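You operate a simulated robot arm through the tools that you are given. There is no shell and no other tool.

You are at the controls of a simulated robot arm. One attempt, no reset.

JOB
Scrub the upturned blue pail clean on the round yellow brush.
Fine: run the water by the yellow swing handle and turn it off again; the pail stays on the brush; leave the other dirty pail. Where these are worked on the way, their far stop is far enough and under half their travel is too little: yellow swing handle.

Only the result counts: the job must be done as asked and must still hold three seconds after the hand-in. Knocking over, shifting, dropping, spilling or breaking anything else fails it.

ROBOT AND FRAMES
A 7-joint arm with a three-finger gripper, fixed in place. Base frame: the origin is on the floor under the middle of its stand, x ahead of it, y to its left, z up. Readings come in cm, degrees, newtons and seconds.
It reaches about 134.2 cm from its shoulder. Its first joint turns from -166.0 to 166.0 degrees. Payload 2.69 kg.
Tool frame: the origin (TCP) lies between the finger pads and is the grasp point; the fingertips stand 3 cm ahead of it; z points along the fingers, y is the line along which they close. The gripper opens to 12.8 cm; its body begins 11.7 cm behind the TCP.
Orientation is that of the tool frame in the base frame, as [roll, pitch, yaw] about the fixed x, y, z axes, in that order (R = Rz(yaw) Ry(pitch) Rx(roll)). With the fingers straight down and closing along the base's y, the tool's x points along the base's -x, its y along +y and its z along -z.

CONTROLS
- The arm moves only by the tool send_rows. Its argument "motion" is a list of rows, each a list of 7 numbers: the turn, a rotation vector about the base's x, y, z in units of 4 degrees (1.0 is 4 degrees), then the shift along the base's x, y, z in units of 30 mm (1.0 is 30 mm), then the gripper command, from -1 (fully open) to 1 (shut), values between in proportion. In form: [[ax, ay, az, tx, ty, tz, hand], ...]. A call has 1 to 20 rows; each row shifts and turns the commanded pose from where the row before left it. A call with a number of a shift or a turn outside -1 to 1 is refused whole. A row lasts 0.2 s, in which the tool goes at most 5 cm and 8.6 degrees; a call with a longer step from one row to the next is refused whole, and so is a gripper value outside its range. Where a pose cannot be reached the arm comes as near as it can. A force on the tool above 40 N (or 10 N above the force at the start of the call, whichever is more), or a blocked arm, ends the call early, and 0.2 s more pass. The fingers move at their own pace (about 12.7 cm/s each) and stop on an object; they squeeze with about 20 N. The grip force told is the motor's: it shows also when the fingers shut on nothing. Time passes only in rows, and 0.2 s behind the last, so rows that do not move let the fingers close. It gives the time, the measured TCP pose, the force on the tool (base axes), the opening and the grip force at its end, in the units of the frame above (readings bear some noise), with the torque about the TCP (base axes, N m) and any sound that the robot's microphone picked up, and new pictures: "pictures" is both (left out), scene, wrist or none.
- Cameras (640 x 400 px; columns grow to the right, rows downward): "scene" is fixed at [23.14, -52.02, 161.17]; the picture's right is [0.93, -0.36, 0.00], its down [-0.16, -0.42, -0.89] and it looks along [0.32, 0.83, -0.45] (base axes); focal length 312 px, centre (320, 200). "wrist" rides on the gripper at [5.8, 5.4, -13.1] in the tool frame; the picture's right is [-0.68, 0.74, 0.00], its down [-0.62, -0.57, -0.55] and it looks along [-0.40, -0.37, 0.84] (tool axes); focal length 234 px, centre (320, 200). There is no depth. A picture from a camera that has moved, and an enlarged one, comes with that camera's place and axes in the base frame and with its lens. The place of the scene camera against the robot may be out by one fixed shift of up to 2.5 cm in any direction.
- raise_lower(by): moves the trunk up (or, below 0, down) by that many cm; the arm rides with it, the base frame stays. It gives what a move gives, with no picture.
- enlarge(camera, box): a new picture of the part [left, top, right, bottom] of that camera's present view, enlarged. The clock stands still meanwhile.
- job_done(): hands the job in; it is judged then, once.

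Nothing tells you positions but the pictures and the camera data. Unless the task says otherwise, let go and move clear before handing in.

The tools are called after ">>>" by a JSON object that holds its "fn" and its "kwargs". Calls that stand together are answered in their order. send_rows: Moves the arm, as the interface text tells. Its arguments: {"type":"object","properties":{"motion":{"type":"array"},"pictures":{"type":"string","enum":["both","scene","wrist","none"]}},"required":["motion"]} The other tools are called the same way: raise_lower (by) moves the trunk up or down; enlarge (camera, box) takes an enlarged picture of a part of a camera's view; job_done () hands the job in.

At the start:

```text
time_s: 0.0
ee_pos: [45.63, 49.43, 125.33]
tcp_rot: [-180.0, 0.0, -180.0]
contact_force: [-0.7, -0.6, -0.2]
wrist_torque: [-0.01, -0.02, 0.01]
finger_gap: 12.8
grasp_force: 0.1
trunk travel left (down, up): [-15.0, 20.0]
```

scene: 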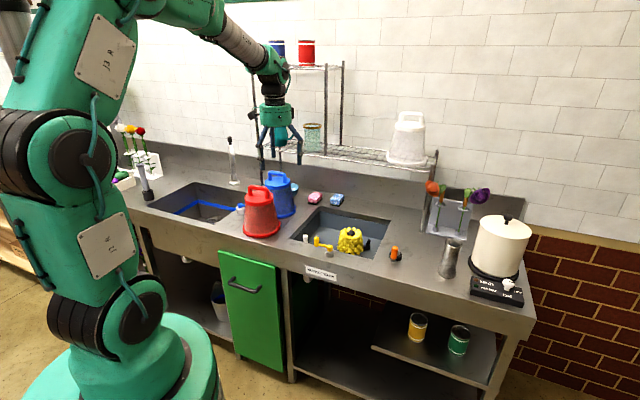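
wrist: 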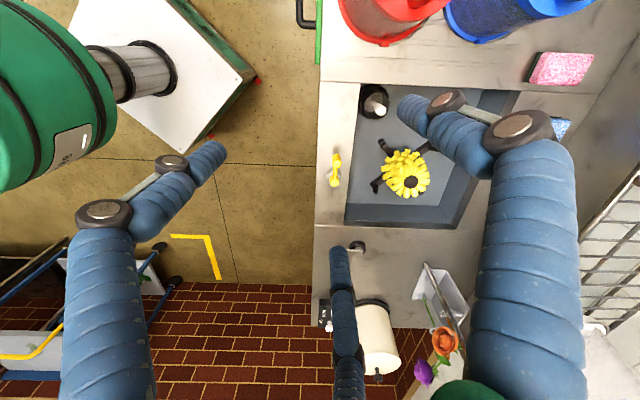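

I see a sink counter with a red and a blue upturned pail standing left of a sink with a yellow round brush, and a small yellow handle at the sink's front edge. I'll take enlarged pictures first to locate these.

>>> {"fn": "enlarge", "kwargs": {"camera": "scene", "box": [220, 160, 420, 285]}}

>>> {"fn": "enlarge", "kwargs": {"camera": "scene", "box": [290, 200, 390, 262]}}

>>> {"fn": "enlarge", "kwargs": {"camera": "wrist", "box": [310, 0, 640, 206]}}

```text
3.20 times, centred on (320, 222) of scene
camera zoom: at [23.14, -52.02, 161.17], right [0.93, -0.36, 0.0], down [-0.16, -0.42, -0.89], along [0.32, 0.83, -0.45], focal length 998 px, centre (320, 128)
```

zoom: 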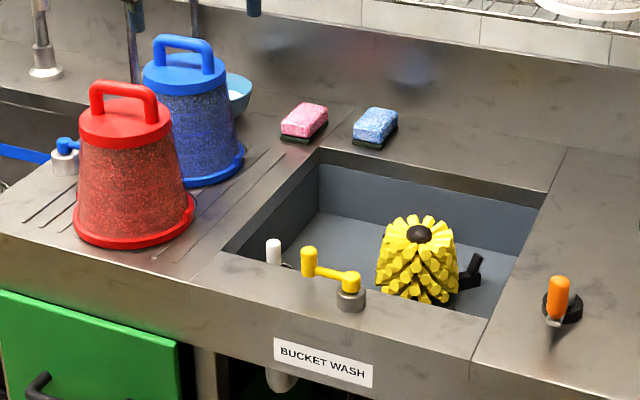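

```text
6.40 times, centred on (340, 231) of scene
camera zoom: at [23.14, -52.02, 161.17], right [0.93, -0.36, 0.0], down [-0.16, -0.42, -0.89], along [0.32, 0.83, -0.45], focal length 1997 px, centre (192, 2)
```

zoom: 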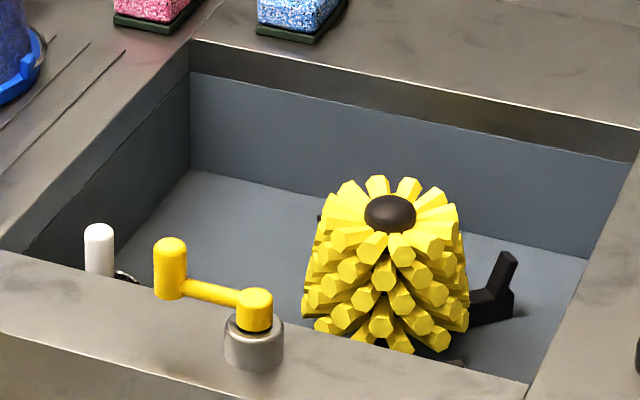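

```text
1.94 times, centred on (475, 103) of wrist
camera zoom: at [39.9, 54.77, 138.77], right [0.68, 0.74, 0.0], down [0.62, -0.57, 0.55], along [0.4, -0.37, -0.84], focal length 454 px, centre (19, 388)
```

zoom: 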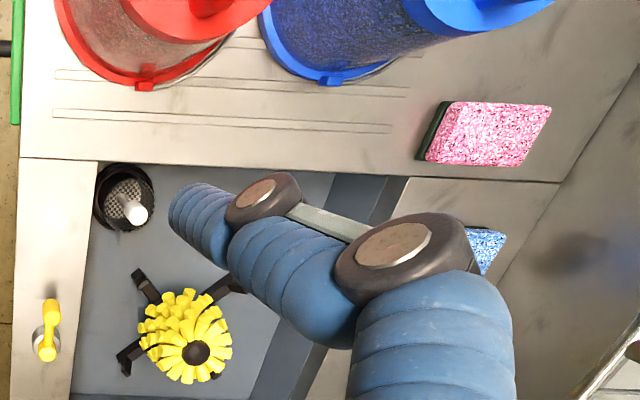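

The brush top works out at about (78, 52, 84.5), and the yellow handle pivot at about (62, 39, 89). The blue pail is near (55, 80) on the counter. I'll check the surroundings (rack, pails, drain, orange item) in close-up before moving.

>>> {"fn": "enlarge", "kwargs": {"camera": "scene", "box": [220, 30, 460, 180]}}

>>> {"fn": "enlarge", "kwargs": {"camera": "scene", "box": [225, 160, 315, 245]}}

>>> {"fn": "enlarge", "kwargs": {"camera": "scene", "box": [370, 170, 540, 310]}}

>>> {"fn": "enlarge", "kwargs": {"camera": "wrist", "box": [316, 80, 460, 220]}}

```text
2.67 times, centred on (340, 105) of scene
camera zoom: at [23.14, -52.02, 161.17], right [0.93, -0.36, 0.0], down [-0.16, -0.42, -0.89], along [0.32, 0.83, -0.45], focal length 832 px, centre (267, 453)
```

zoom: 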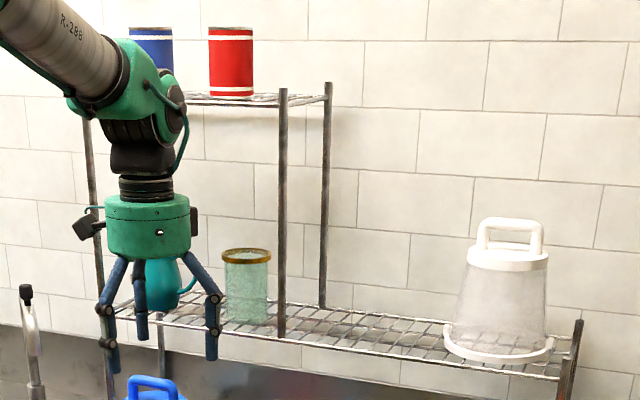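

```text
4.71 times, centred on (270, 202) of scene
camera zoom: at [23.14, -52.02, 161.17], right [0.93, -0.36, 0.0], down [-0.16, -0.42, -0.89], along [0.32, 0.83, -0.45], focal length 1468 px, centre (555, 188)
```

zoom: 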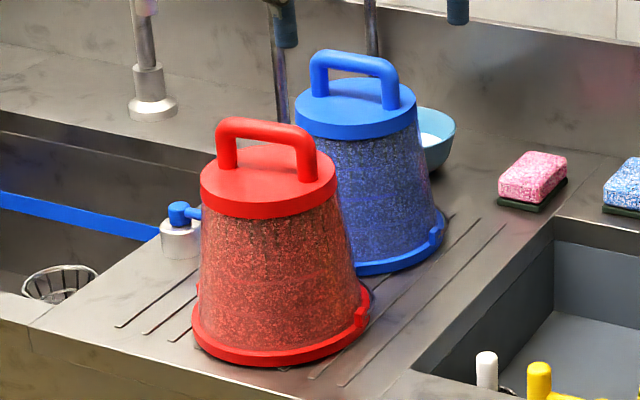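

```text
2.86 times, centred on (455, 240) of scene
camera zoom: at [23.14, -52.02, 161.17], right [0.93, -0.36, 0.0], down [-0.16, -0.42, -0.89], along [0.32, 0.83, -0.45], focal length 891 px, centre (-66, 86)
```

zoom: 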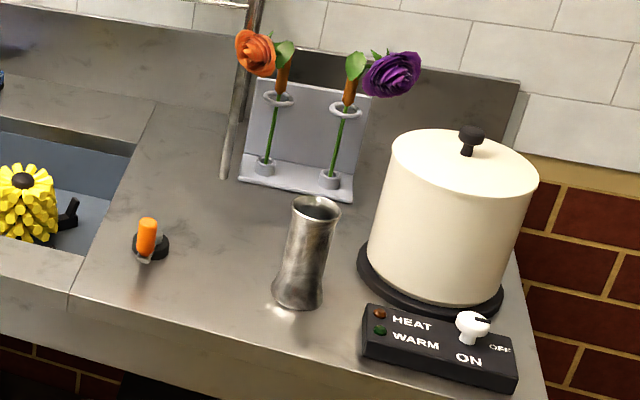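

```text
2.86 times, centred on (388, 150) of wrist
camera zoom: at [39.9, 54.77, 138.77], right [0.68, 0.74, 0.0], down [0.62, -0.57, 0.55], along [0.4, -0.37, -0.84], focal length 669 px, centre (126, 343)
```

zoom: 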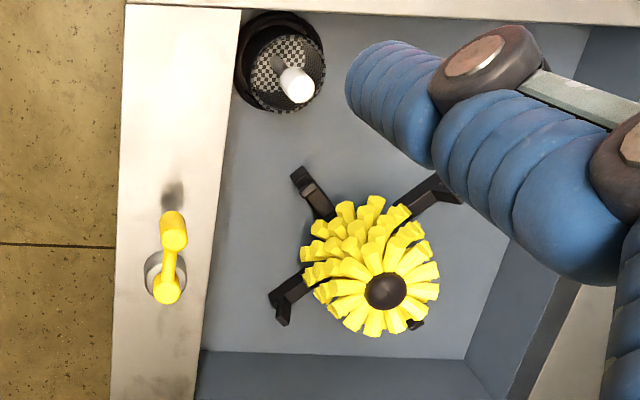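

The drain has an open strainer, and four upturned black feet centre the pail around the brush. A wire shelf with a jug sits just behind the blue pail, so the gripper must stay off it. First I'll turn the hand in free space so the wrist camera faces the pail, and check that the arm follows.

>>> {"fn": "send_rows", "kwargs": {"motion": [[0, 0, 1, 0, 0, 0, -1], [0, 0, 1, 0, 0, 0, -1], [0, 0, 1, 0, 0, 0, -1], [0, 0, 1, 0, 0, 0, -1], [0, 0, 1, 0, 0, 0, -1], [0, 0, 1, 0, 0, 0, -1], [0, 0, 1, 0, 0, 0, -1], [0, 0, 1, 0, 0, 0, -1], [0, 0, 1, 0, 0, 0, -1], [0, 0, 1, 0, 0, 0, -1], [0, 0, 1, 0, 0, 0, -1]], "pictures": "both"}}

```text
time_s: 2.4
ee_pos: [45.47, 49.38, 125.39]
tcp_rot: [180.0, 0.0, -135.9]
contact_force: [-0.3, 0.2, 0.7]
wrist_torque: [-0.02, 0.05, 0.03]
finger_gap: 12.8
grasp_force: 0.1
trunk travel left (down, up): [-15.0, 20.0]
camera wrist: at [37.79, 49.21, 138.76], right [-0.03, 1.0, 0.0], down [0.84, 0.02, 0.55], along [0.55, 0.01, -0.84], focal length 234 px, centre (320, 200)
```

scene: 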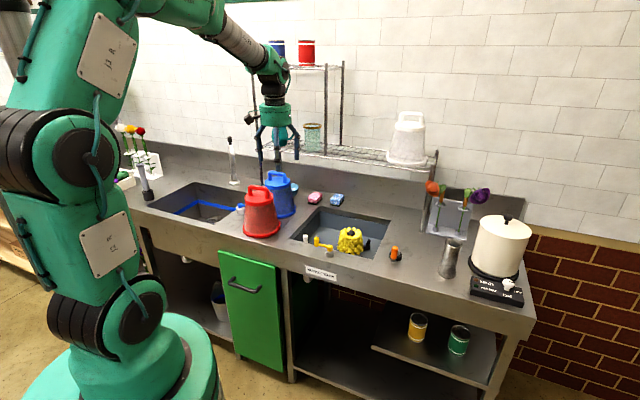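
wrist: 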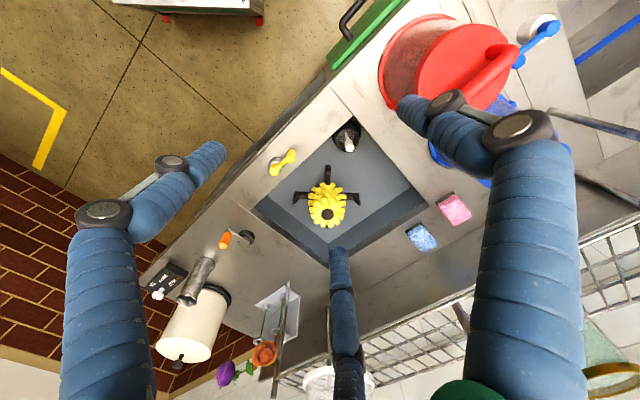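

The hand turns as commanded, and this view shows the whole sink. I'll enlarge it for measurements and keep turning.

>>> {"fn": "enlarge", "kwargs": {"camera": "wrist", "box": [240, 100, 480, 260]}}

>>> {"fn": "enlarge", "kwargs": {"camera": "wrist", "box": [400, 180, 640, 400]}}

>>> {"fn": "enlarge", "kwargs": {"camera": "wrist", "box": [360, 0, 600, 160]}}

```text
2.50 times, centred on (360, 180) of wrist
camera zoom: at [37.79, 49.21, 138.76], right [-0.03, 1.0, 0.0], down [0.84, 0.02, 0.55], along [0.55, 0.01, -0.84], focal length 585 px, centre (220, 250)
```

zoom: 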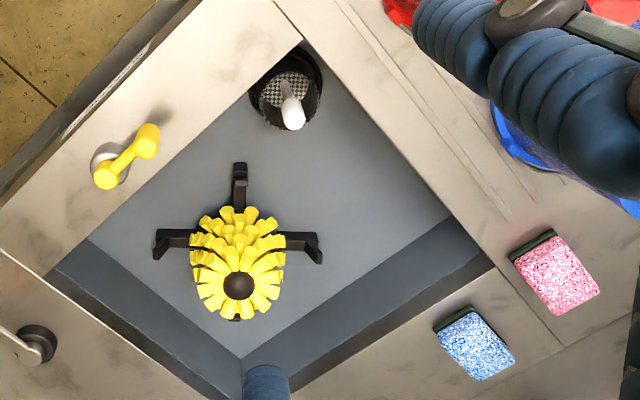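

```text
1.82 times, centred on (520, 290) of wrist
camera zoom: at [37.79, 49.21, 138.76], right [-0.03, 1.0, 0.0], down [0.84, 0.02, 0.55], along [0.55, 0.01, -0.84], focal length 426 px, centre (-44, 36)
```

zoom: 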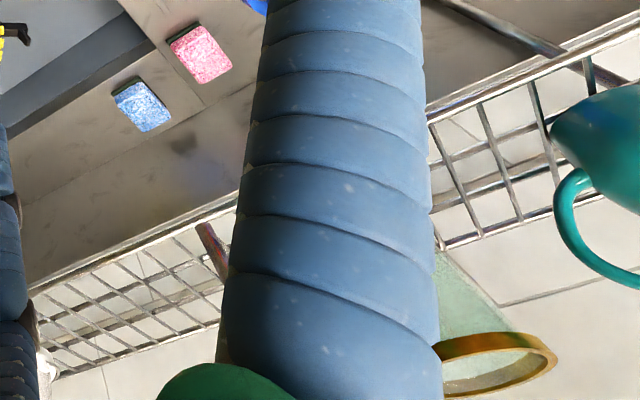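

```text
2.50 times, centred on (480, 80) of wrist
camera zoom: at [37.79, 49.21, 138.76], right [-0.03, 1.0, 0.0], down [0.84, 0.02, 0.55], along [0.55, 0.01, -0.84], focal length 585 px, centre (-80, 500)
```

zoom: 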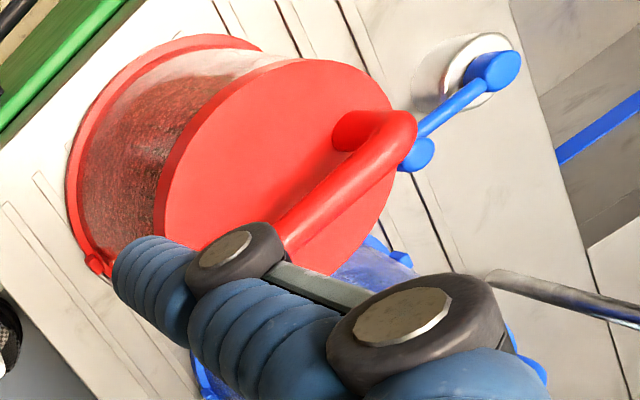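

The counter runs at about 45° in the base frame. The sink spans u≈-4..33 and v≈75..108, and the rack's front legs stand at v≈103. I'll continue turning until the camera side faces away from the shelf, with the hand half open to see how the fingers move.

>>> {"fn": "send_rows", "kwargs": {"motion": [[0, 0, 1, 0, 0, 0, 0], [0, 0, 1, 0, 0, 0, 0], [0, 0, 1, 0, 0, 0, 0], [0, 0, 1, 0, 0, 0, 0], [0, 0, 1, 0, 0, 0, 0], [0, 0, 1, 0, 0, 0, 0], [0, 0, 1, 0, 0, 0, 0], [0, 0, 1, 0, 0, 0, 0], [0, 0, 1, 0, 0, 0, 0], [0, 0, 1, 0, 0, 0, 0], [0, 0, 1, 0, 0, 0, 0], [0, 0, 1, 0, 0, 0, 0], [0, 0, 1, 0, 0, 0, 0], [0, 0, 1, 0, 0, 0, 0], [0, 0, 1, 0, 0, 0, 0], [0, 0, 1, 0, 0, 0, 0], [0, 0, 1, 0, 0, 0, 0], [0, 0, 1, 0, 0, 0, 0], [0, 0, 1, 0, 0, 0, 0], [0, 0, 1, 0, 0, 0, 0]], "pictures": "both"}}

```text
time_s: 6.6
ee_pos: [45.55, 49.47, 125.53]
tcp_rot: [-179.9, 0.0, -56.0]
contact_force: [0.2, 0.4, -0.2]
wrist_torque: [0.01, -0.02, 0.0]
finger_gap: 6.39
grasp_force: 0.1
trunk travel left (down, up): [-15.0, 20.0]
camera wrist: at [44.58, 41.54, 138.77], right [-0.99, 0.15, 0.0], down [0.12, 0.83, 0.55], along [0.08, 0.54, -0.84], focal length 234 px, centre (320, 200)
```

scene: 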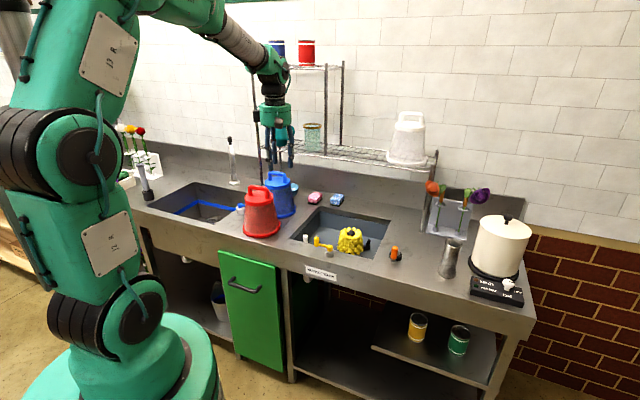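
wrist: 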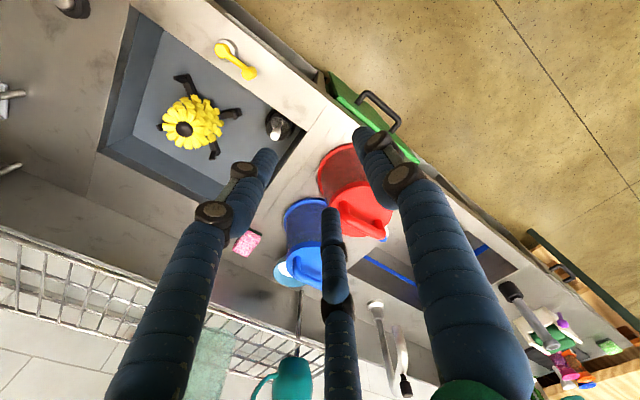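

The arm follows well, and both pails and the shelf are in view. I'll enlarge around the blue pail to measure its handle.

>>> {"fn": "enlarge", "kwargs": {"camera": "wrist", "box": [240, 120, 440, 300]}}

>>> {"fn": "enlarge", "kwargs": {"camera": "wrist", "box": [90, 0, 310, 160]}}

```text
2.22 times, centred on (340, 210) of wrist
camera zoom: at [44.58, 41.54, 138.77], right [-0.99, 0.15, 0.0], down [0.12, 0.83, 0.55], along [0.08, 0.54, -0.84], focal length 520 px, centre (276, 178)
```

zoom: 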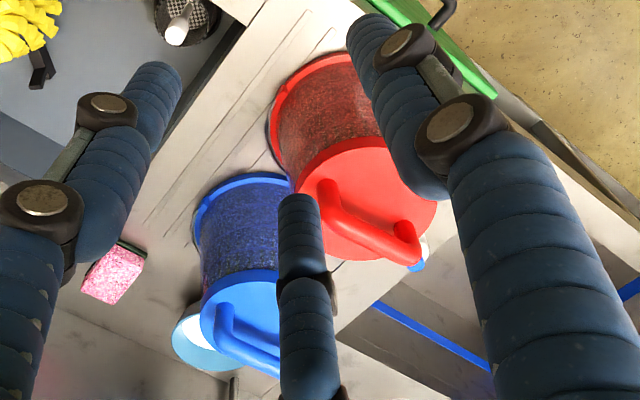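

```text
2.50 times, centred on (200, 80) of wrist
camera zoom: at [44.58, 41.54, 138.77], right [-0.99, 0.15, 0.0], down [0.12, 0.83, 0.55], along [0.08, 0.54, -0.84], focal length 585 px, centre (620, 500)
```

zoom: 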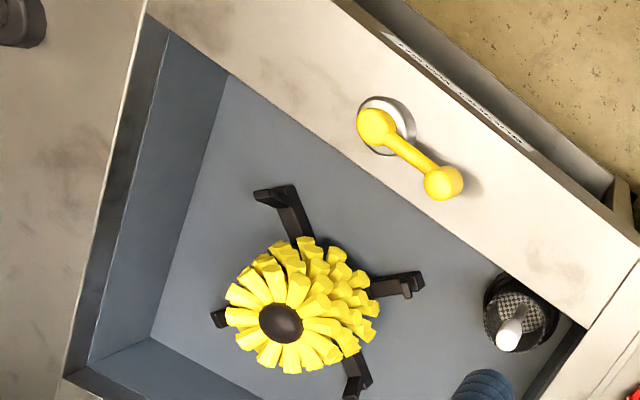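

The light bowl and pink sponge sit behind the blue pail, so it must go straight up. I'll finish the turn to yaw -45° and move the open hand to a viewing spot in front of and above the blue pail.

>>> {"fn": "send_rows", "kwargs": {"motion": [[0, 0, 1, 0.1, 0.97, 0.1, -1], [0, 0, 1, 0.1, 0.97, 0.1, -1], [0, 0, 0.75, 0.1, 0.97, 0.1, -1], [0, 0, 0, 0.1, 0.97, 0.1, -1], [0, 0, 0, 0.1, 0.97, 0.1, -1], [0, 0, 0, 0.1, 0.97, 0.1, -1], [0, 0, 0, 0.1, 0.97, 0.1, -1], [0, 0, 0, 0, 0.97, 0.1, -1], [0, 0, 0, 0, 0, 0, -1]], "pictures": "both"}}

```text
time_s: 8.6
ee_pos: [47.53, 72.75, 127.86]
tcp_rot: [-179.9, 0.0, -45.0]
contact_force: [0.3, -0.2, 0.1]
wrist_torque: [-0.05, 0.01, 0.01]
finger_gap: 12.8
grasp_force: 0.1
trunk travel left (down, up): [-15.0, 20.0]
camera wrist: at [48.12, 64.79, 141.19], right [-1.0, -0.04, 0.0], down [-0.04, 0.84, 0.55], along [-0.02, 0.55, -0.84], focal length 234 px, centre (320, 200)
```

scene: 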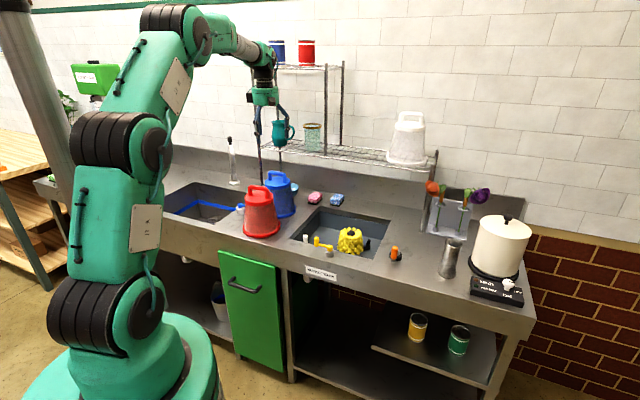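
wrist: 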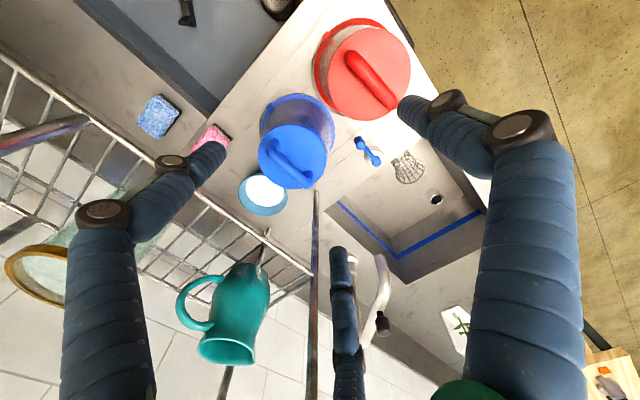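

>>> {"fn": "enlarge", "kwargs": {"camera": "wrist", "box": [220, 70, 380, 230]}}

>>> {"fn": "enlarge", "kwargs": {"camera": "wrist", "box": [120, 170, 360, 400]}}

>>> {"fn": "enlarge", "kwargs": {"camera": "scene", "box": [230, 60, 330, 230]}}

```text
2.50 times, centred on (300, 150) of wrist
camera zoom: at [48.12, 64.79, 141.19], right [-1.0, -0.04, 0.0], down [-0.04, 0.84, 0.55], along [-0.02, 0.55, -0.84], focal length 585 px, centre (370, 325)
```

zoom: 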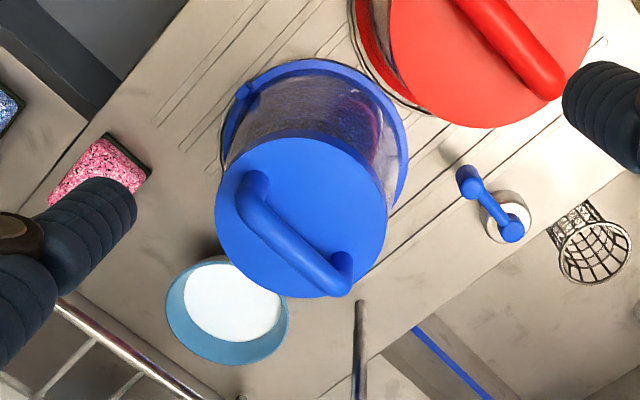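

```text
1.74 times, centred on (240, 285) of wrist
camera zoom: at [48.12, 64.79, 141.19], right [-1.0, -0.04, 0.0], down [-0.04, 0.84, 0.55], along [-0.02, 0.55, -0.84], focal length 407 px, centre (459, 52)
```

zoom: 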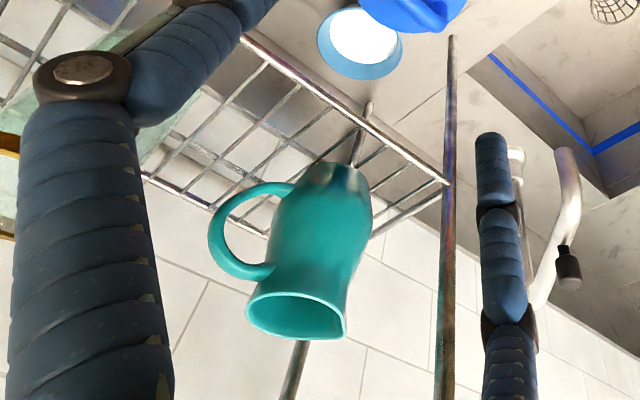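

```text
2.35 times, centred on (280, 145) of scene
camera zoom: at [23.14, -52.02, 161.17], right [0.93, -0.36, 0.0], down [-0.16, -0.42, -0.89], along [0.32, 0.83, -0.45], focal length 734 px, centre (414, 329)
```

zoom: 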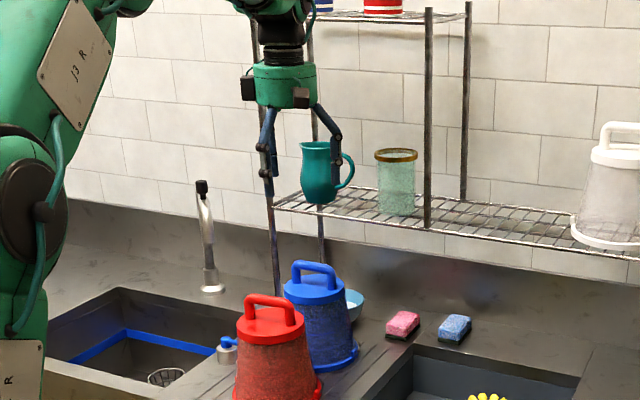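

The blue pail's axis is about (52.4, 81.0), with the disc at z≈102.5 and the handle bar at z≈106 running along the counter. The shelf rail is at v≈102.5, z≈115. I'll tilt the hand back 12° from the shelf and hover above the handle.

>>> {"fn": "send_rows", "kwargs": {"motion": [[0.707, -0.707, 0, 0, 0, 0, -0.5], [0.707, -0.707, 0, 0, 0, 0, -0.5], [0.707, -0.707, 0, 0, 0, 0, -0.5], [0, 0, 0, 0.41, 0.69, -0.6, -0.5], [0, 0, 0, 0.41, 0.69, -0.6, -0.5], [0, 0, 0, 0.41, 0.69, -0.6, -0.5], [0, 0, 0, 0.41, 0.69, -0.6, -0.5], [0, 0, 0, 0, 0, 0, -0.5]], "pictures": "both"}}

```text
time_s: 10.4
ee_pos: [52.57, 80.91, 120.68]
tcp_rot: [-168.1, 0.1, -45.0]
contact_force: [0.4, 1.1, -0.5]
wrist_torque: [-0.06, 0.0, 0.0]
finger_gap: 9.56
grasp_force: 0.1
trunk travel left (down, up): [-15.0, 20.0]
camera wrist: at [51.31, 71.25, 132.5], right [-0.99, -0.03, -0.15], down [-0.12, 0.75, 0.65], along [0.09, 0.66, -0.74], focal length 234 px, centre (320, 200)
```

scene: 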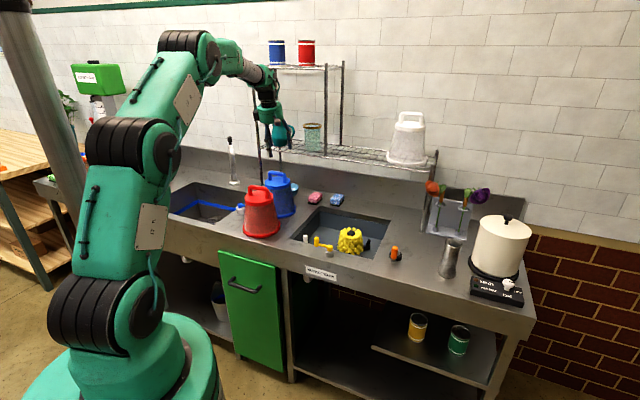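
wrist: 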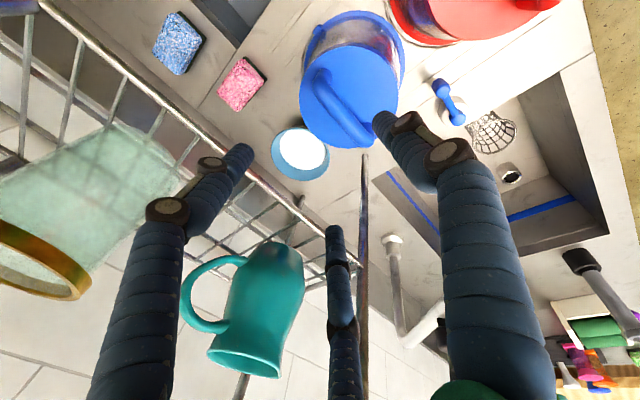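

>>> {"fn": "enlarge", "kwargs": {"camera": "wrist", "box": [270, 0, 470, 170]}}

>>> {"fn": "enlarge", "kwargs": {"camera": "scene", "box": [240, 70, 330, 220]}}

```text
2.35 times, centred on (370, 85) of wrist
camera zoom: at [51.31, 71.25, 132.5], right [-0.99, -0.03, -0.15], down [-0.12, 0.75, 0.65], along [0.09, 0.66, -0.74], focal length 551 px, centre (202, 471)
```

zoom: 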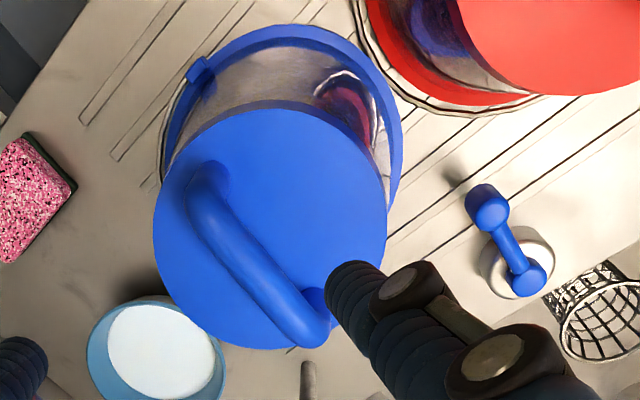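

```text
2.67 times, centred on (285, 145) of scene
camera zoom: at [23.14, -52.02, 161.17], right [0.93, -0.36, 0.0], down [-0.16, -0.42, -0.89], along [0.32, 0.83, -0.45], focal length 832 px, centre (413, 347)
```

zoom: 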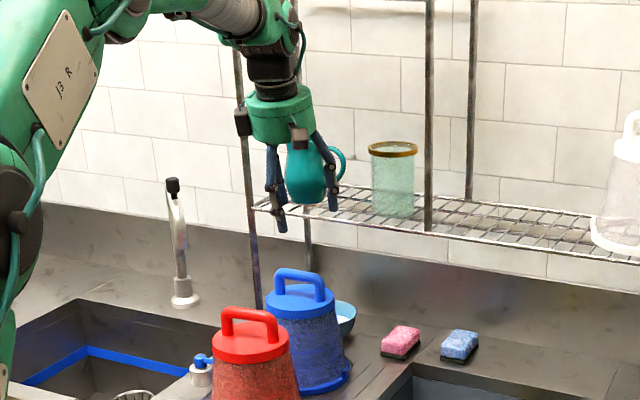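

The bar's middle is at about (52.2, 81.4, 105.8), and the hand is nearly centred over it. I'll descend partway with a small correction and check again.

>>> {"fn": "send_rows", "kwargs": {"motion": [[0, 0, 0, -0.04, 0.06, -0.8, -0.5], [0, 0, 0, -0.04, 0.06, -0.8, -0.5], [0, 0, 0, -0.04, 0.05, -0.8, -0.5], [0, 0, 0, 0, 0, -0.6, -0.5], [0, 0, 0, 0, 0, 0, -0.5]], "pictures": "both"}}

>>> {"fn": "enlarge", "kwargs": {"camera": "scene", "box": [240, 90, 320, 220]}}

>>> {"fn": "enlarge", "kwargs": {"camera": "wrist", "box": [220, 60, 420, 240]}}

```text
time_s: 11.6
ee_pos: [52.24, 81.56, 111.72]
tcp_rot: [-168.0, 0.0, -45.0]
contact_force: [0.6, -0.3, -0.5]
wrist_torque: [0.02, 0.01, 0.03]
finger_gap: 9.6
grasp_force: 0.1
trunk travel left (down, up): [-15.0, 20.0]
camera wrist: at [50.93, 71.72, 123.5], right [-0.99, -0.03, -0.15], down [-0.12, 0.75, 0.65], along [0.09, 0.67, -0.74], focal length 234 px, centre (320, 200)
```

scene: 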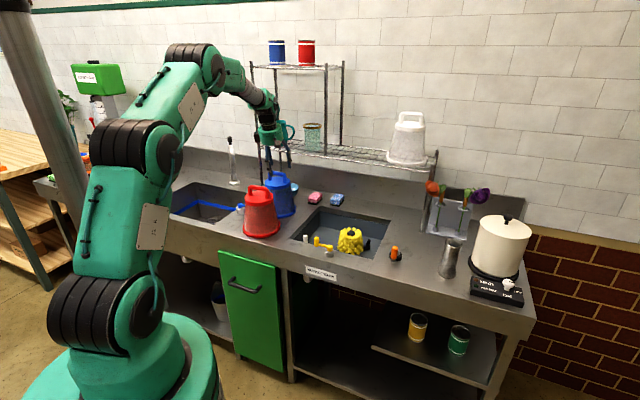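
wrist: 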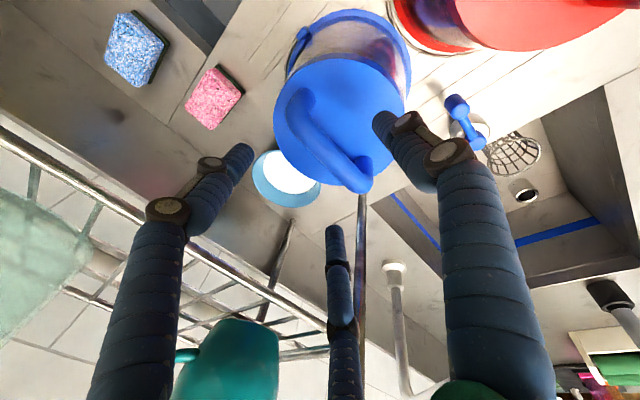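

```text
3.08 times, centred on (280, 155) of scene
camera zoom: at [23.14, -52.02, 161.17], right [0.93, -0.36, 0.0], down [-0.16, -0.42, -0.89], along [0.32, 0.83, -0.45], focal length 960 px, centre (443, 338)
```

zoom: 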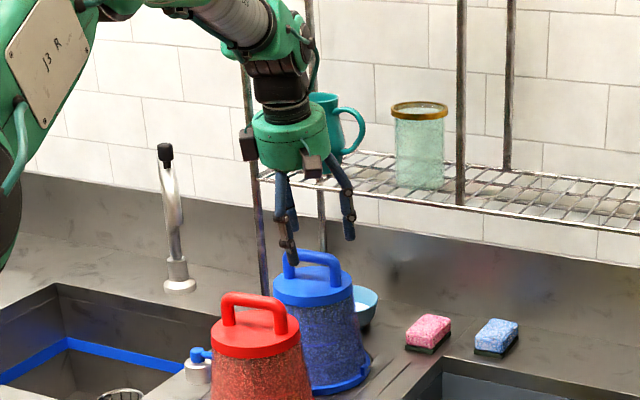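

```text
2.22 times, centred on (320, 150) of wrist
camera zoom: at [50.93, 71.72, 123.5], right [-0.99, -0.03, -0.15], down [-0.12, 0.75, 0.65], along [0.09, 0.67, -0.74], focal length 520 px, centre (320, 311)
```

zoom: 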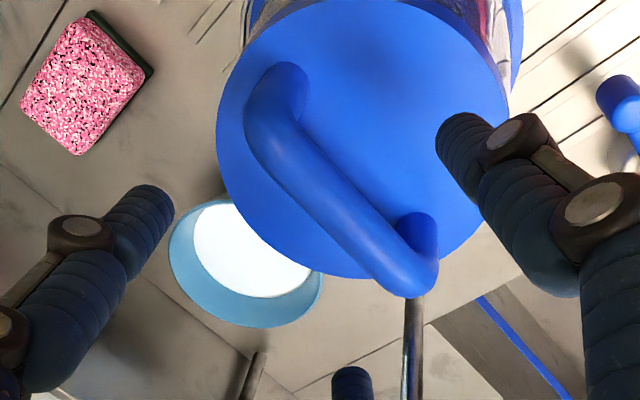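

The tool axis lines up with the bar. I'll descend to about z=107.3 with the fingers narrowed slightly so the tips stay above the pail's disc.

>>> {"fn": "send_rows", "kwargs": {"motion": [[0, 0, 0, 0.005, 0.07, -0.5, -0.4], [0, 0, 0, 0.005, 0.06, -0.5, -0.3], [0, 0, 0, 0, 0, -0.47, -0.2], [0, 0, 0, 0, 0, 0, -0.2]], "pictures": "both"}}

>>> {"fn": "enlarge", "kwargs": {"camera": "scene", "box": [240, 120, 320, 220]}}

>>> {"fn": "enlarge", "kwargs": {"camera": "wrist", "box": [220, 100, 420, 260]}}

```text
time_s: 12.6
ee_pos: [52.26, 81.92, 107.27]
tcp_rot: [-168.1, 0.0, -45.0]
contact_force: [0.2, 0.2, 0.2]
wrist_torque: [0.01, -0.03, 0.01]
finger_gap: 7.67
grasp_force: 0.1
trunk travel left (down, up): [-15.0, 20.0]
camera wrist: at [50.97, 72.1, 119.15], right [-0.99, -0.03, -0.15], down [-0.12, 0.75, 0.65], along [0.09, 0.67, -0.74], focal length 234 px, centre (320, 200)
```

scene: 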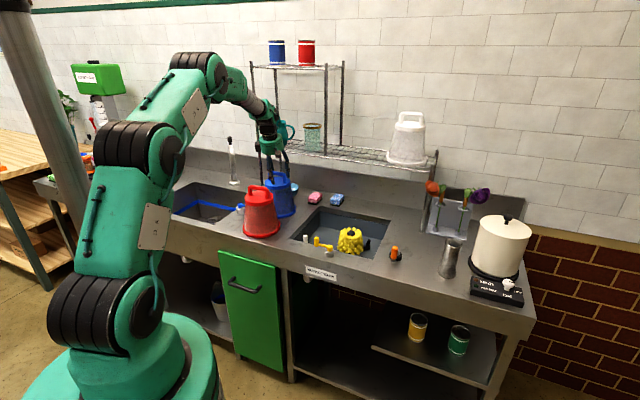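
wrist: 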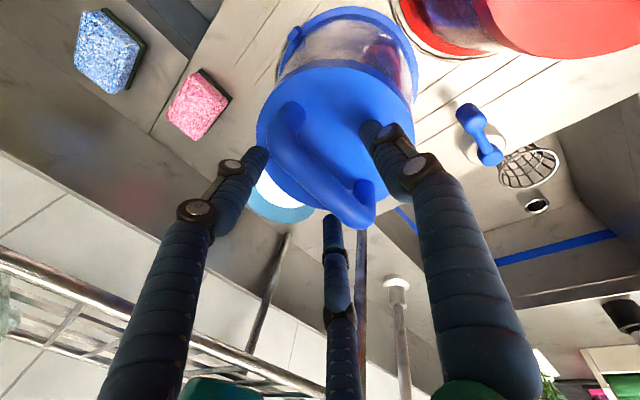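

```text
4.00 times, centred on (280, 170) of scene
camera zoom: at [23.14, -52.02, 161.17], right [0.93, -0.36, 0.0], down [-0.16, -0.42, -0.89], along [0.32, 0.83, -0.45], focal length 1248 px, centre (480, 320)
```

zoom: 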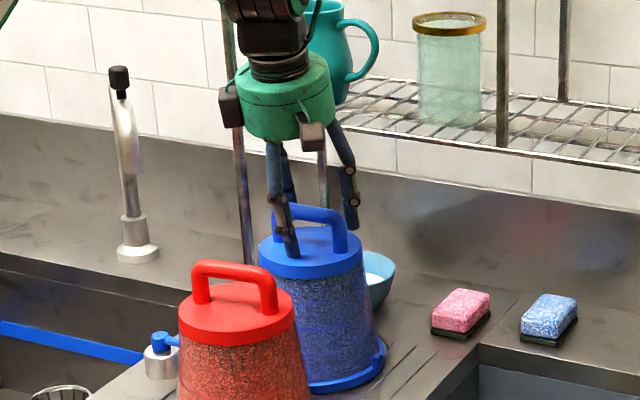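

```text
2.50 times, centred on (320, 180) of wrist
camera zoom: at [50.97, 72.1, 119.15], right [-0.99, -0.03, -0.15], down [-0.12, 0.75, 0.65], along [0.09, 0.67, -0.74], focal length 585 px, centre (320, 250)
```

zoom: 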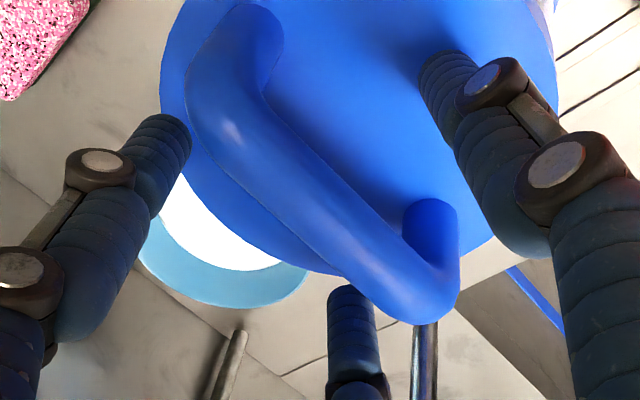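

The bar is centred between the fingers. I'll close gradually and watch the force.

>>> {"fn": "send_rows", "kwargs": {"motion": [[0, 0, 0, 0, 0, 0, 0.0], [0, 0, 0, 0, 0, 0, 0.2], [0, 0, 0, 0, 0, 0, 0.3]], "pictures": "wrist"}}

>>> {"fn": "enlarge", "kwargs": {"camera": "wrist", "box": [220, 100, 420, 260]}}

```text
time_s: 13.4
ee_pos: [52.31, 81.85, 107.34]
tcp_rot: [-168.0, -0.1, -45.0]
contact_force: [0.1, 0.2, -0.7]
wrist_torque: [0.01, -0.01, -0.01]
finger_gap: 4.49
grasp_force: 0.1
trunk travel left (down, up): [-15.0, 20.0]
camera wrist: at [50.96, 72.08, 119.16], right [-0.99, -0.03, -0.15], down [-0.12, 0.75, 0.65], along [0.09, 0.67, -0.74], focal length 234 px, centre (320, 200)
```

wrist: 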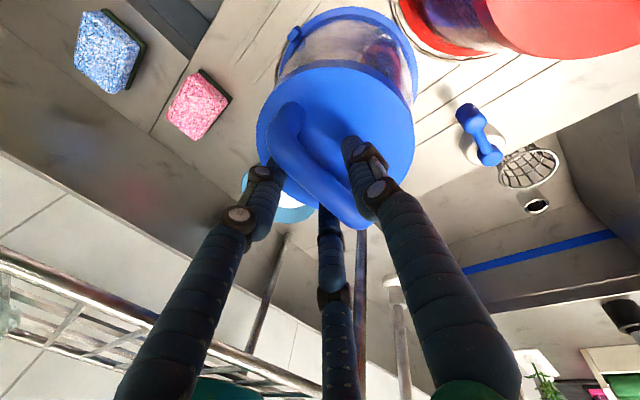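

```text
2.50 times, centred on (320, 180) of wrist
camera zoom: at [50.96, 72.08, 119.16], right [-0.99, -0.03, -0.15], down [-0.12, 0.75, 0.65], along [0.09, 0.67, -0.74], focal length 585 px, centre (320, 250)
```

zoom: 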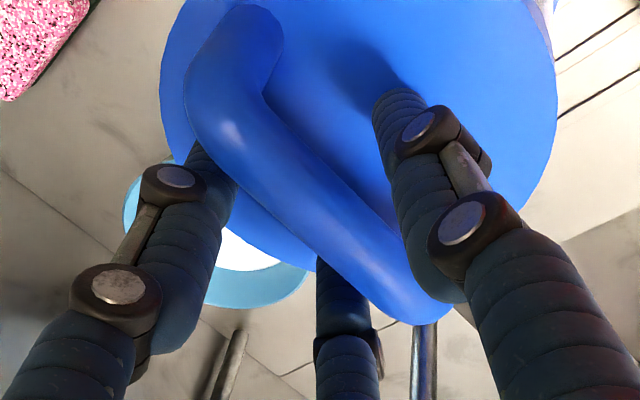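

>>> {"fn": "send_rows", "kwargs": {"motion": [[0, 0, 0, 0, 0, 0, 0.4], [0, 0, 0, 0, 0, 0, 0.5]], "pictures": "wrist"}}

>>> {"fn": "enlarge", "kwargs": {"camera": "wrist", "box": [220, 100, 420, 260]}}

```text
time_s: 14.0
ee_pos: [52.2, 81.79, 107.29]
tcp_rot: [-168.1, 0.0, -45.0]
contact_force: [-0.3, -0.9, 0.5]
wrist_torque: [0.04, 0.0, -0.01]
finger_gap: 3.19
grasp_force: 0.1
trunk travel left (down, up): [-15.0, 20.0]
camera wrist: at [50.97, 72.08, 119.15], right [-0.99, -0.03, -0.15], down [-0.12, 0.75, 0.65], along [0.09, 0.67, -0.74], focal length 234 px, centre (320, 200)
```

wrist: 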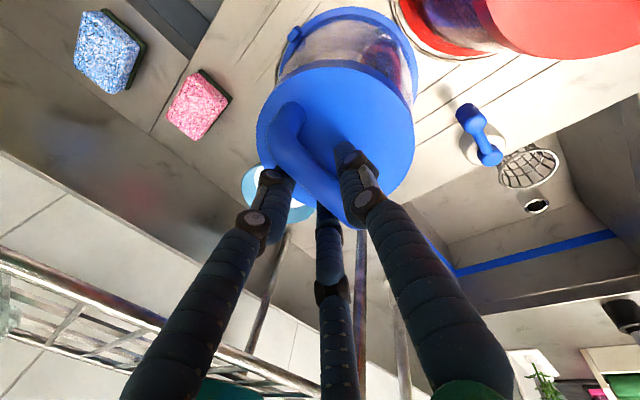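

```text
2.50 times, centred on (320, 180) of wrist
camera zoom: at [50.97, 72.08, 119.15], right [-0.99, -0.03, -0.15], down [-0.12, 0.75, 0.65], along [0.09, 0.67, -0.74], focal length 585 px, centre (320, 250)
```

zoom: 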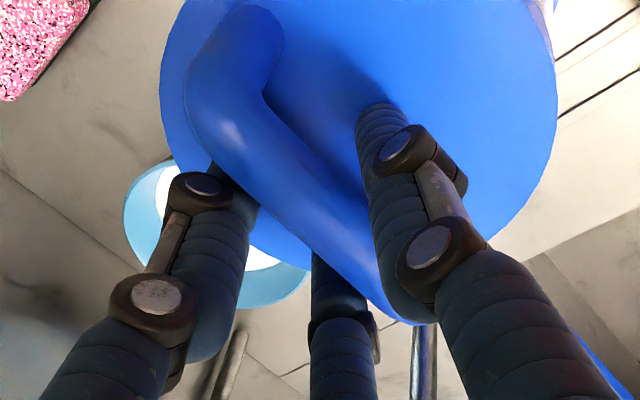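

>>> {"fn": "send_rows", "kwargs": {"motion": [[0, 0, 0, 0, 0, 0, 0.6], [0, 0, 0, 0, 0, 0, 0.65]], "pictures": "wrist"}}

>>> {"fn": "enlarge", "kwargs": {"camera": "wrist", "box": [220, 100, 420, 260]}}

```text
time_s: 14.6
ee_pos: [52.27, 81.95, 107.39]
tcp_rot: [-167.9, -0.1, -45.0]
contact_force: [-0.5, 0.6, -0.4]
wrist_torque: [0.01, 0.02, 0.02]
finger_gap: 2.67
grasp_force: 19.9
trunk travel left (down, up): [-15.0, 20.0]
camera wrist: at [50.97, 72.08, 119.15], right [-0.99, -0.03, -0.15], down [-0.12, 0.75, 0.65], along [0.09, 0.67, -0.74], focal length 234 px, centre (320, 200)
```

wrist: 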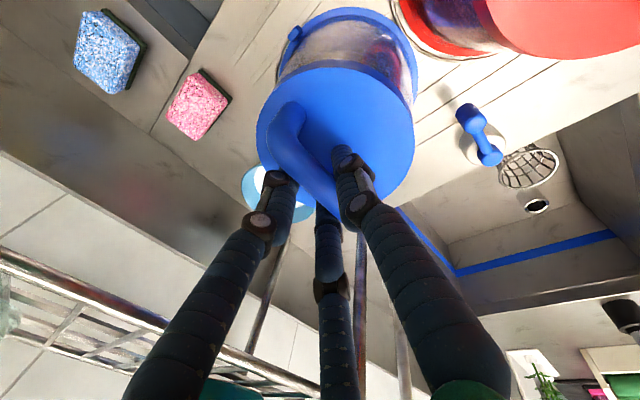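

```text
2.50 times, centred on (320, 180) of wrist
camera zoom: at [50.97, 72.08, 119.15], right [-0.99, -0.03, -0.15], down [-0.12, 0.75, 0.65], along [0.09, 0.67, -0.74], focal length 585 px, centre (320, 250)
```

zoom: 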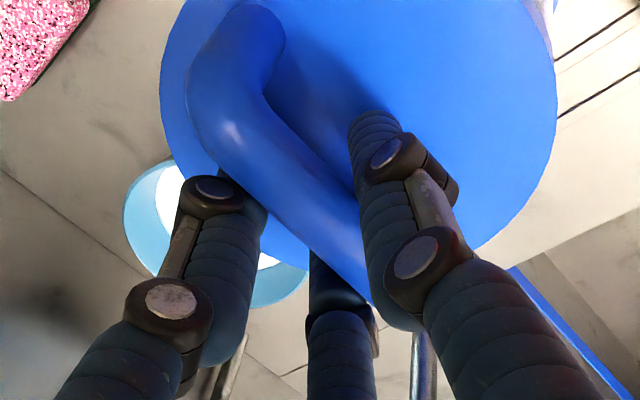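

The fingers have closed on the bar (grip 19.9 N, gap 2.67) and the pail has not shifted. I'll command a full squeeze and lift straight up slowly.

>>> {"fn": "send_rows", "kwargs": {"motion": [[0, 0, 0, 0, 0, 0, 1], [0, 0, 0, 0, 0, 0, 1], [0, 0, 0, 0, 0, 0.2, 1], [0, 0, 0, 0, 0, 0.2, 1], [0, 0, 0, 0, 0, 0, 1]], "pictures": "both"}}

>>> {"fn": "enlarge", "kwargs": {"camera": "scene", "box": [240, 120, 320, 240]}}

```text
time_s: 15.8
ee_pos: [52.24, 81.81, 108.48]
tcp_rot: [-168.1, 0.0, -45.0]
contact_force: [-0.4, 0.5, -2.9]
wrist_torque: [0.01, 0.0, 0.0]
finger_gap: 2.67
grasp_force: 20.3
trunk travel left (down, up): [-15.0, 20.0]
camera wrist: at [50.96, 72.07, 120.33], right [-0.99, -0.03, -0.15], down [-0.12, 0.75, 0.65], along [0.09, 0.66, -0.74], focal length 234 px, centre (320, 200)
```

scene: 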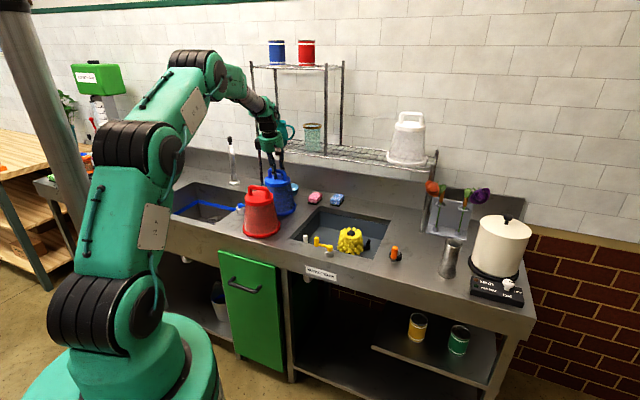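
wrist: 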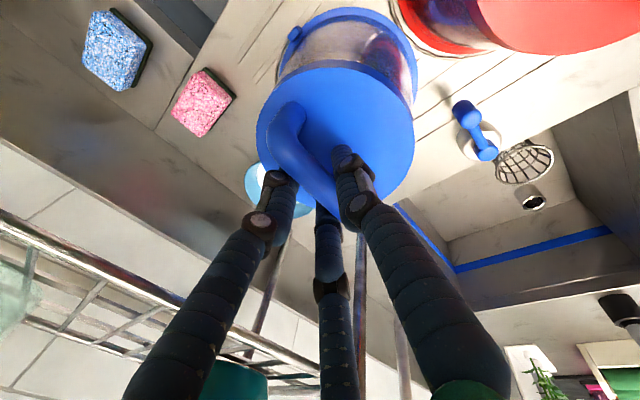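

```text
3.33 times, centred on (280, 180) of scene
camera zoom: at [23.14, -52.02, 161.17], right [0.93, -0.36, 0.0], down [-0.16, -0.42, -0.89], along [0.32, 0.83, -0.45], focal length 1040 px, centre (453, 267)
```

zoom: 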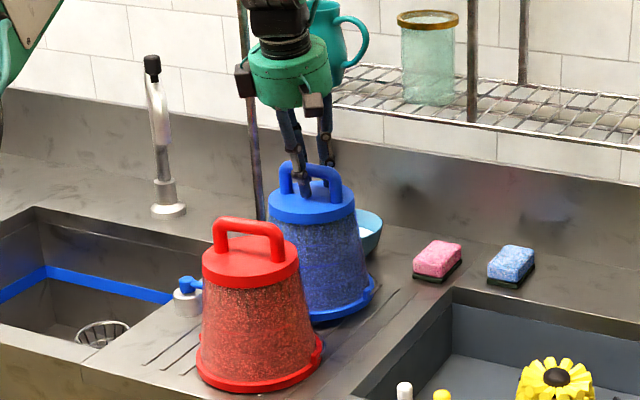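

The pail is lifted (about 3 N) and hanging steadily. I'll raise it straight up about 11 cm.

>>> {"fn": "send_rows", "kwargs": {"motion": [[0, 0, 0, 0, 0, 0.5, 1], [0, 0, 0, 0, 0, 0.7, 1], [0, 0, 0, 0, 0, 0.7, 1], [0, 0, 0, 0, 0, 0.7, 1], [0, 0, 0, 0, 0, 0.7, 1], [0, 0, 0, 0, 0, 0.5, 1], [0, 0, 0, 0, 0, 0, 1]], "pictures": "both"}}

>>> {"fn": "enlarge", "kwargs": {"camera": "scene", "box": [220, 80, 400, 260]}}

```text
time_s: 17.4
ee_pos: [52.33, 81.95, 119.79]
tcp_rot: [-168.0, 0.0, -44.9]
contact_force: [-0.5, -0.2, -2.3]
wrist_torque: [0.0, -0.03, -0.01]
finger_gap: 2.7
grasp_force: 19.9
trunk travel left (down, up): [-15.0, 20.0]
camera wrist: at [50.92, 72.05, 131.75], right [-0.99, -0.03, -0.15], down [-0.12, 0.75, 0.65], along [0.09, 0.67, -0.74], focal length 234 px, centre (320, 200)
```

scene: 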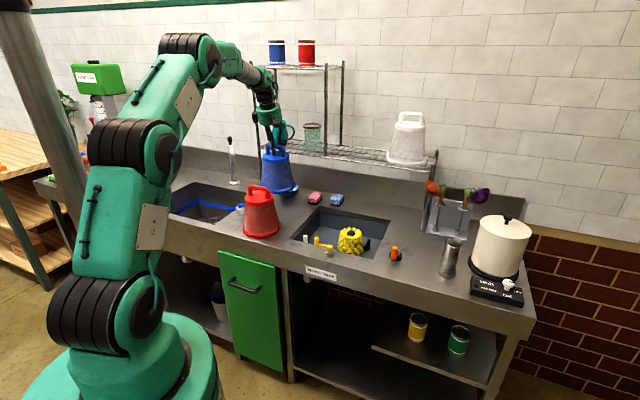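
wrist: 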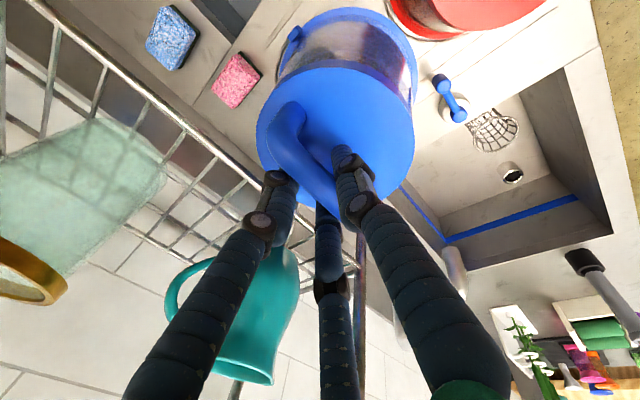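

```text
2.22 times, centred on (310, 170) of scene
camera zoom: at [23.14, -52.02, 161.17], right [0.93, -0.36, 0.0], down [-0.16, -0.42, -0.89], along [0.32, 0.83, -0.45], focal length 693 px, centre (342, 267)
```

zoom: 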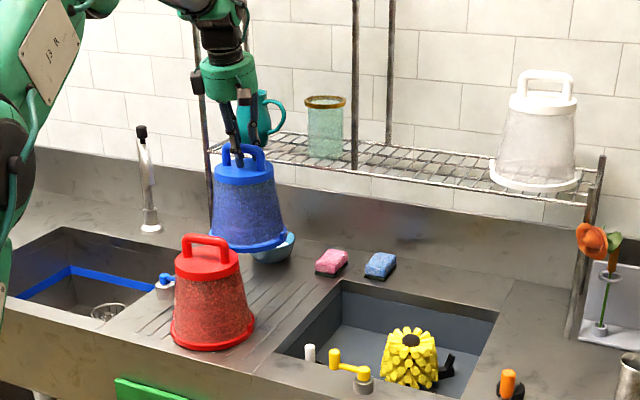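

The pail hangs upright with its rim at about z=98. The brush axis triangulates to about (77.7, 52.4), top 84.6, with the sink floor at about z=74.5. I'll carry the pail level along the counter to above the brush.

>>> {"fn": "send_rows", "kwargs": {"motion": [[0, 0, 0, 0.35, -0.41, 0, 1], [0, 0, 0, 0.65, -0.75, 0, 1], [0, 0, 0, 0.7, -0.82, 0, 1], [0, 0, 0, 0.7, -0.82, 0, 1], [0, 0, 0, 0.7, -0.82, 0, 1], [0, 0, 0, 0.7, -0.82, 0, 1], [0, 0, 0, 0.7, -0.82, 0, 1], [0, 0, 0, 0.7, -0.82, 0, 1], [0, 0, 0, 0.7, -0.82, 0, 1], [0, 0, 0, 0.7, -0.82, 0, 1], [0, 0, 0, 0.7, -0.82, 0, 1], [0, 0, 0, 0.65, -0.75, 0, 1], [0, 0, 0, 0.5, -0.5, 0, 1], [0, 0, 0, 0, 0, 0, 1], [0, 0, 0, 0, 0, 0, 1]], "pictures": "both"}}

>>> {"fn": "enlarge", "kwargs": {"camera": "scene", "box": [260, 110, 460, 280]}}

>>> {"fn": "enlarge", "kwargs": {"camera": "wrist", "box": [200, 0, 440, 160]}}

```text
time_s: 20.6
ee_pos: [77.72, 52.56, 119.87]
tcp_rot: [-168.0, 0.1, -45.1]
contact_force: [-1.1, -0.1, -2.4]
wrist_torque: [0.03, 0.0, 0.03]
finger_gap: 2.66
grasp_force: 20.1
trunk travel left (down, up): [-15.0, 20.0]
camera wrist: at [76.31, 42.75, 131.75], right [-0.99, -0.03, -0.15], down [-0.12, 0.75, 0.65], along [0.09, 0.67, -0.74], focal length 234 px, centre (320, 200)
```

scene: 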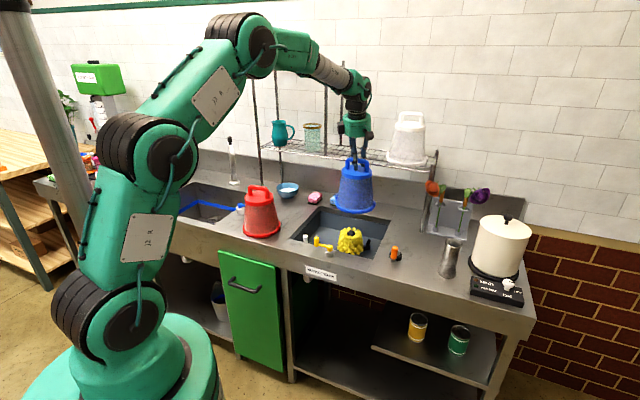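
wrist: 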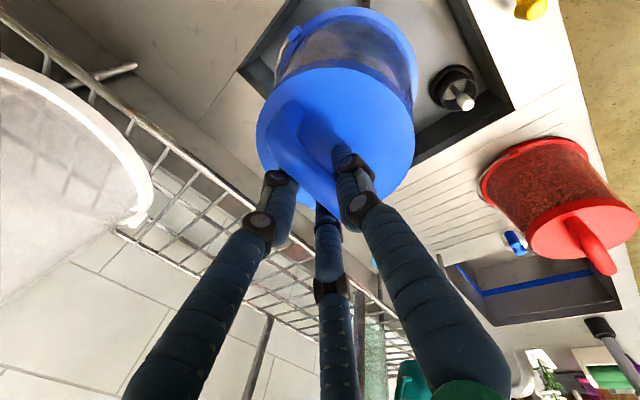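

```text
2.35 times, centred on (360, 195) of scene
camera zoom: at [23.14, -52.02, 161.17], right [0.93, -0.36, 0.0], down [-0.16, -0.42, -0.89], along [0.32, 0.83, -0.45], focal length 734 px, centre (226, 212)
```

zoom: 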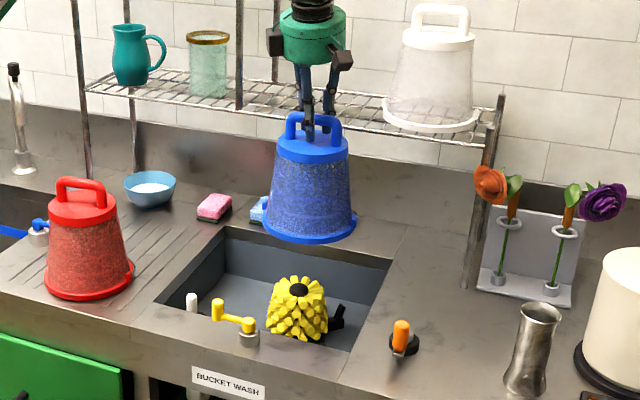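

```text
2.50 times, centred on (320, 80) of wrist
camera zoom: at [76.31, 42.75, 131.75], right [-0.99, -0.03, -0.15], down [-0.12, 0.75, 0.65], along [0.09, 0.67, -0.74], focal length 585 px, centre (320, 500)
```

zoom: 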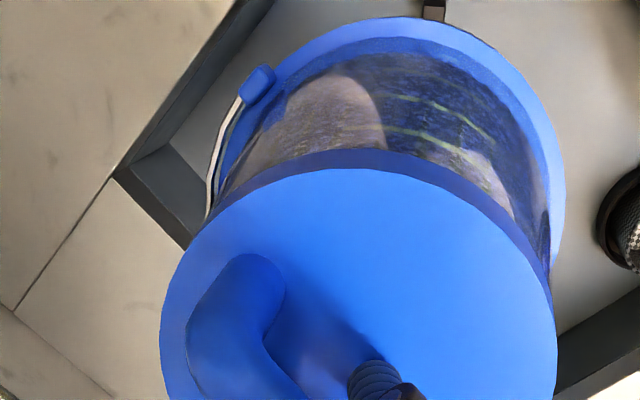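

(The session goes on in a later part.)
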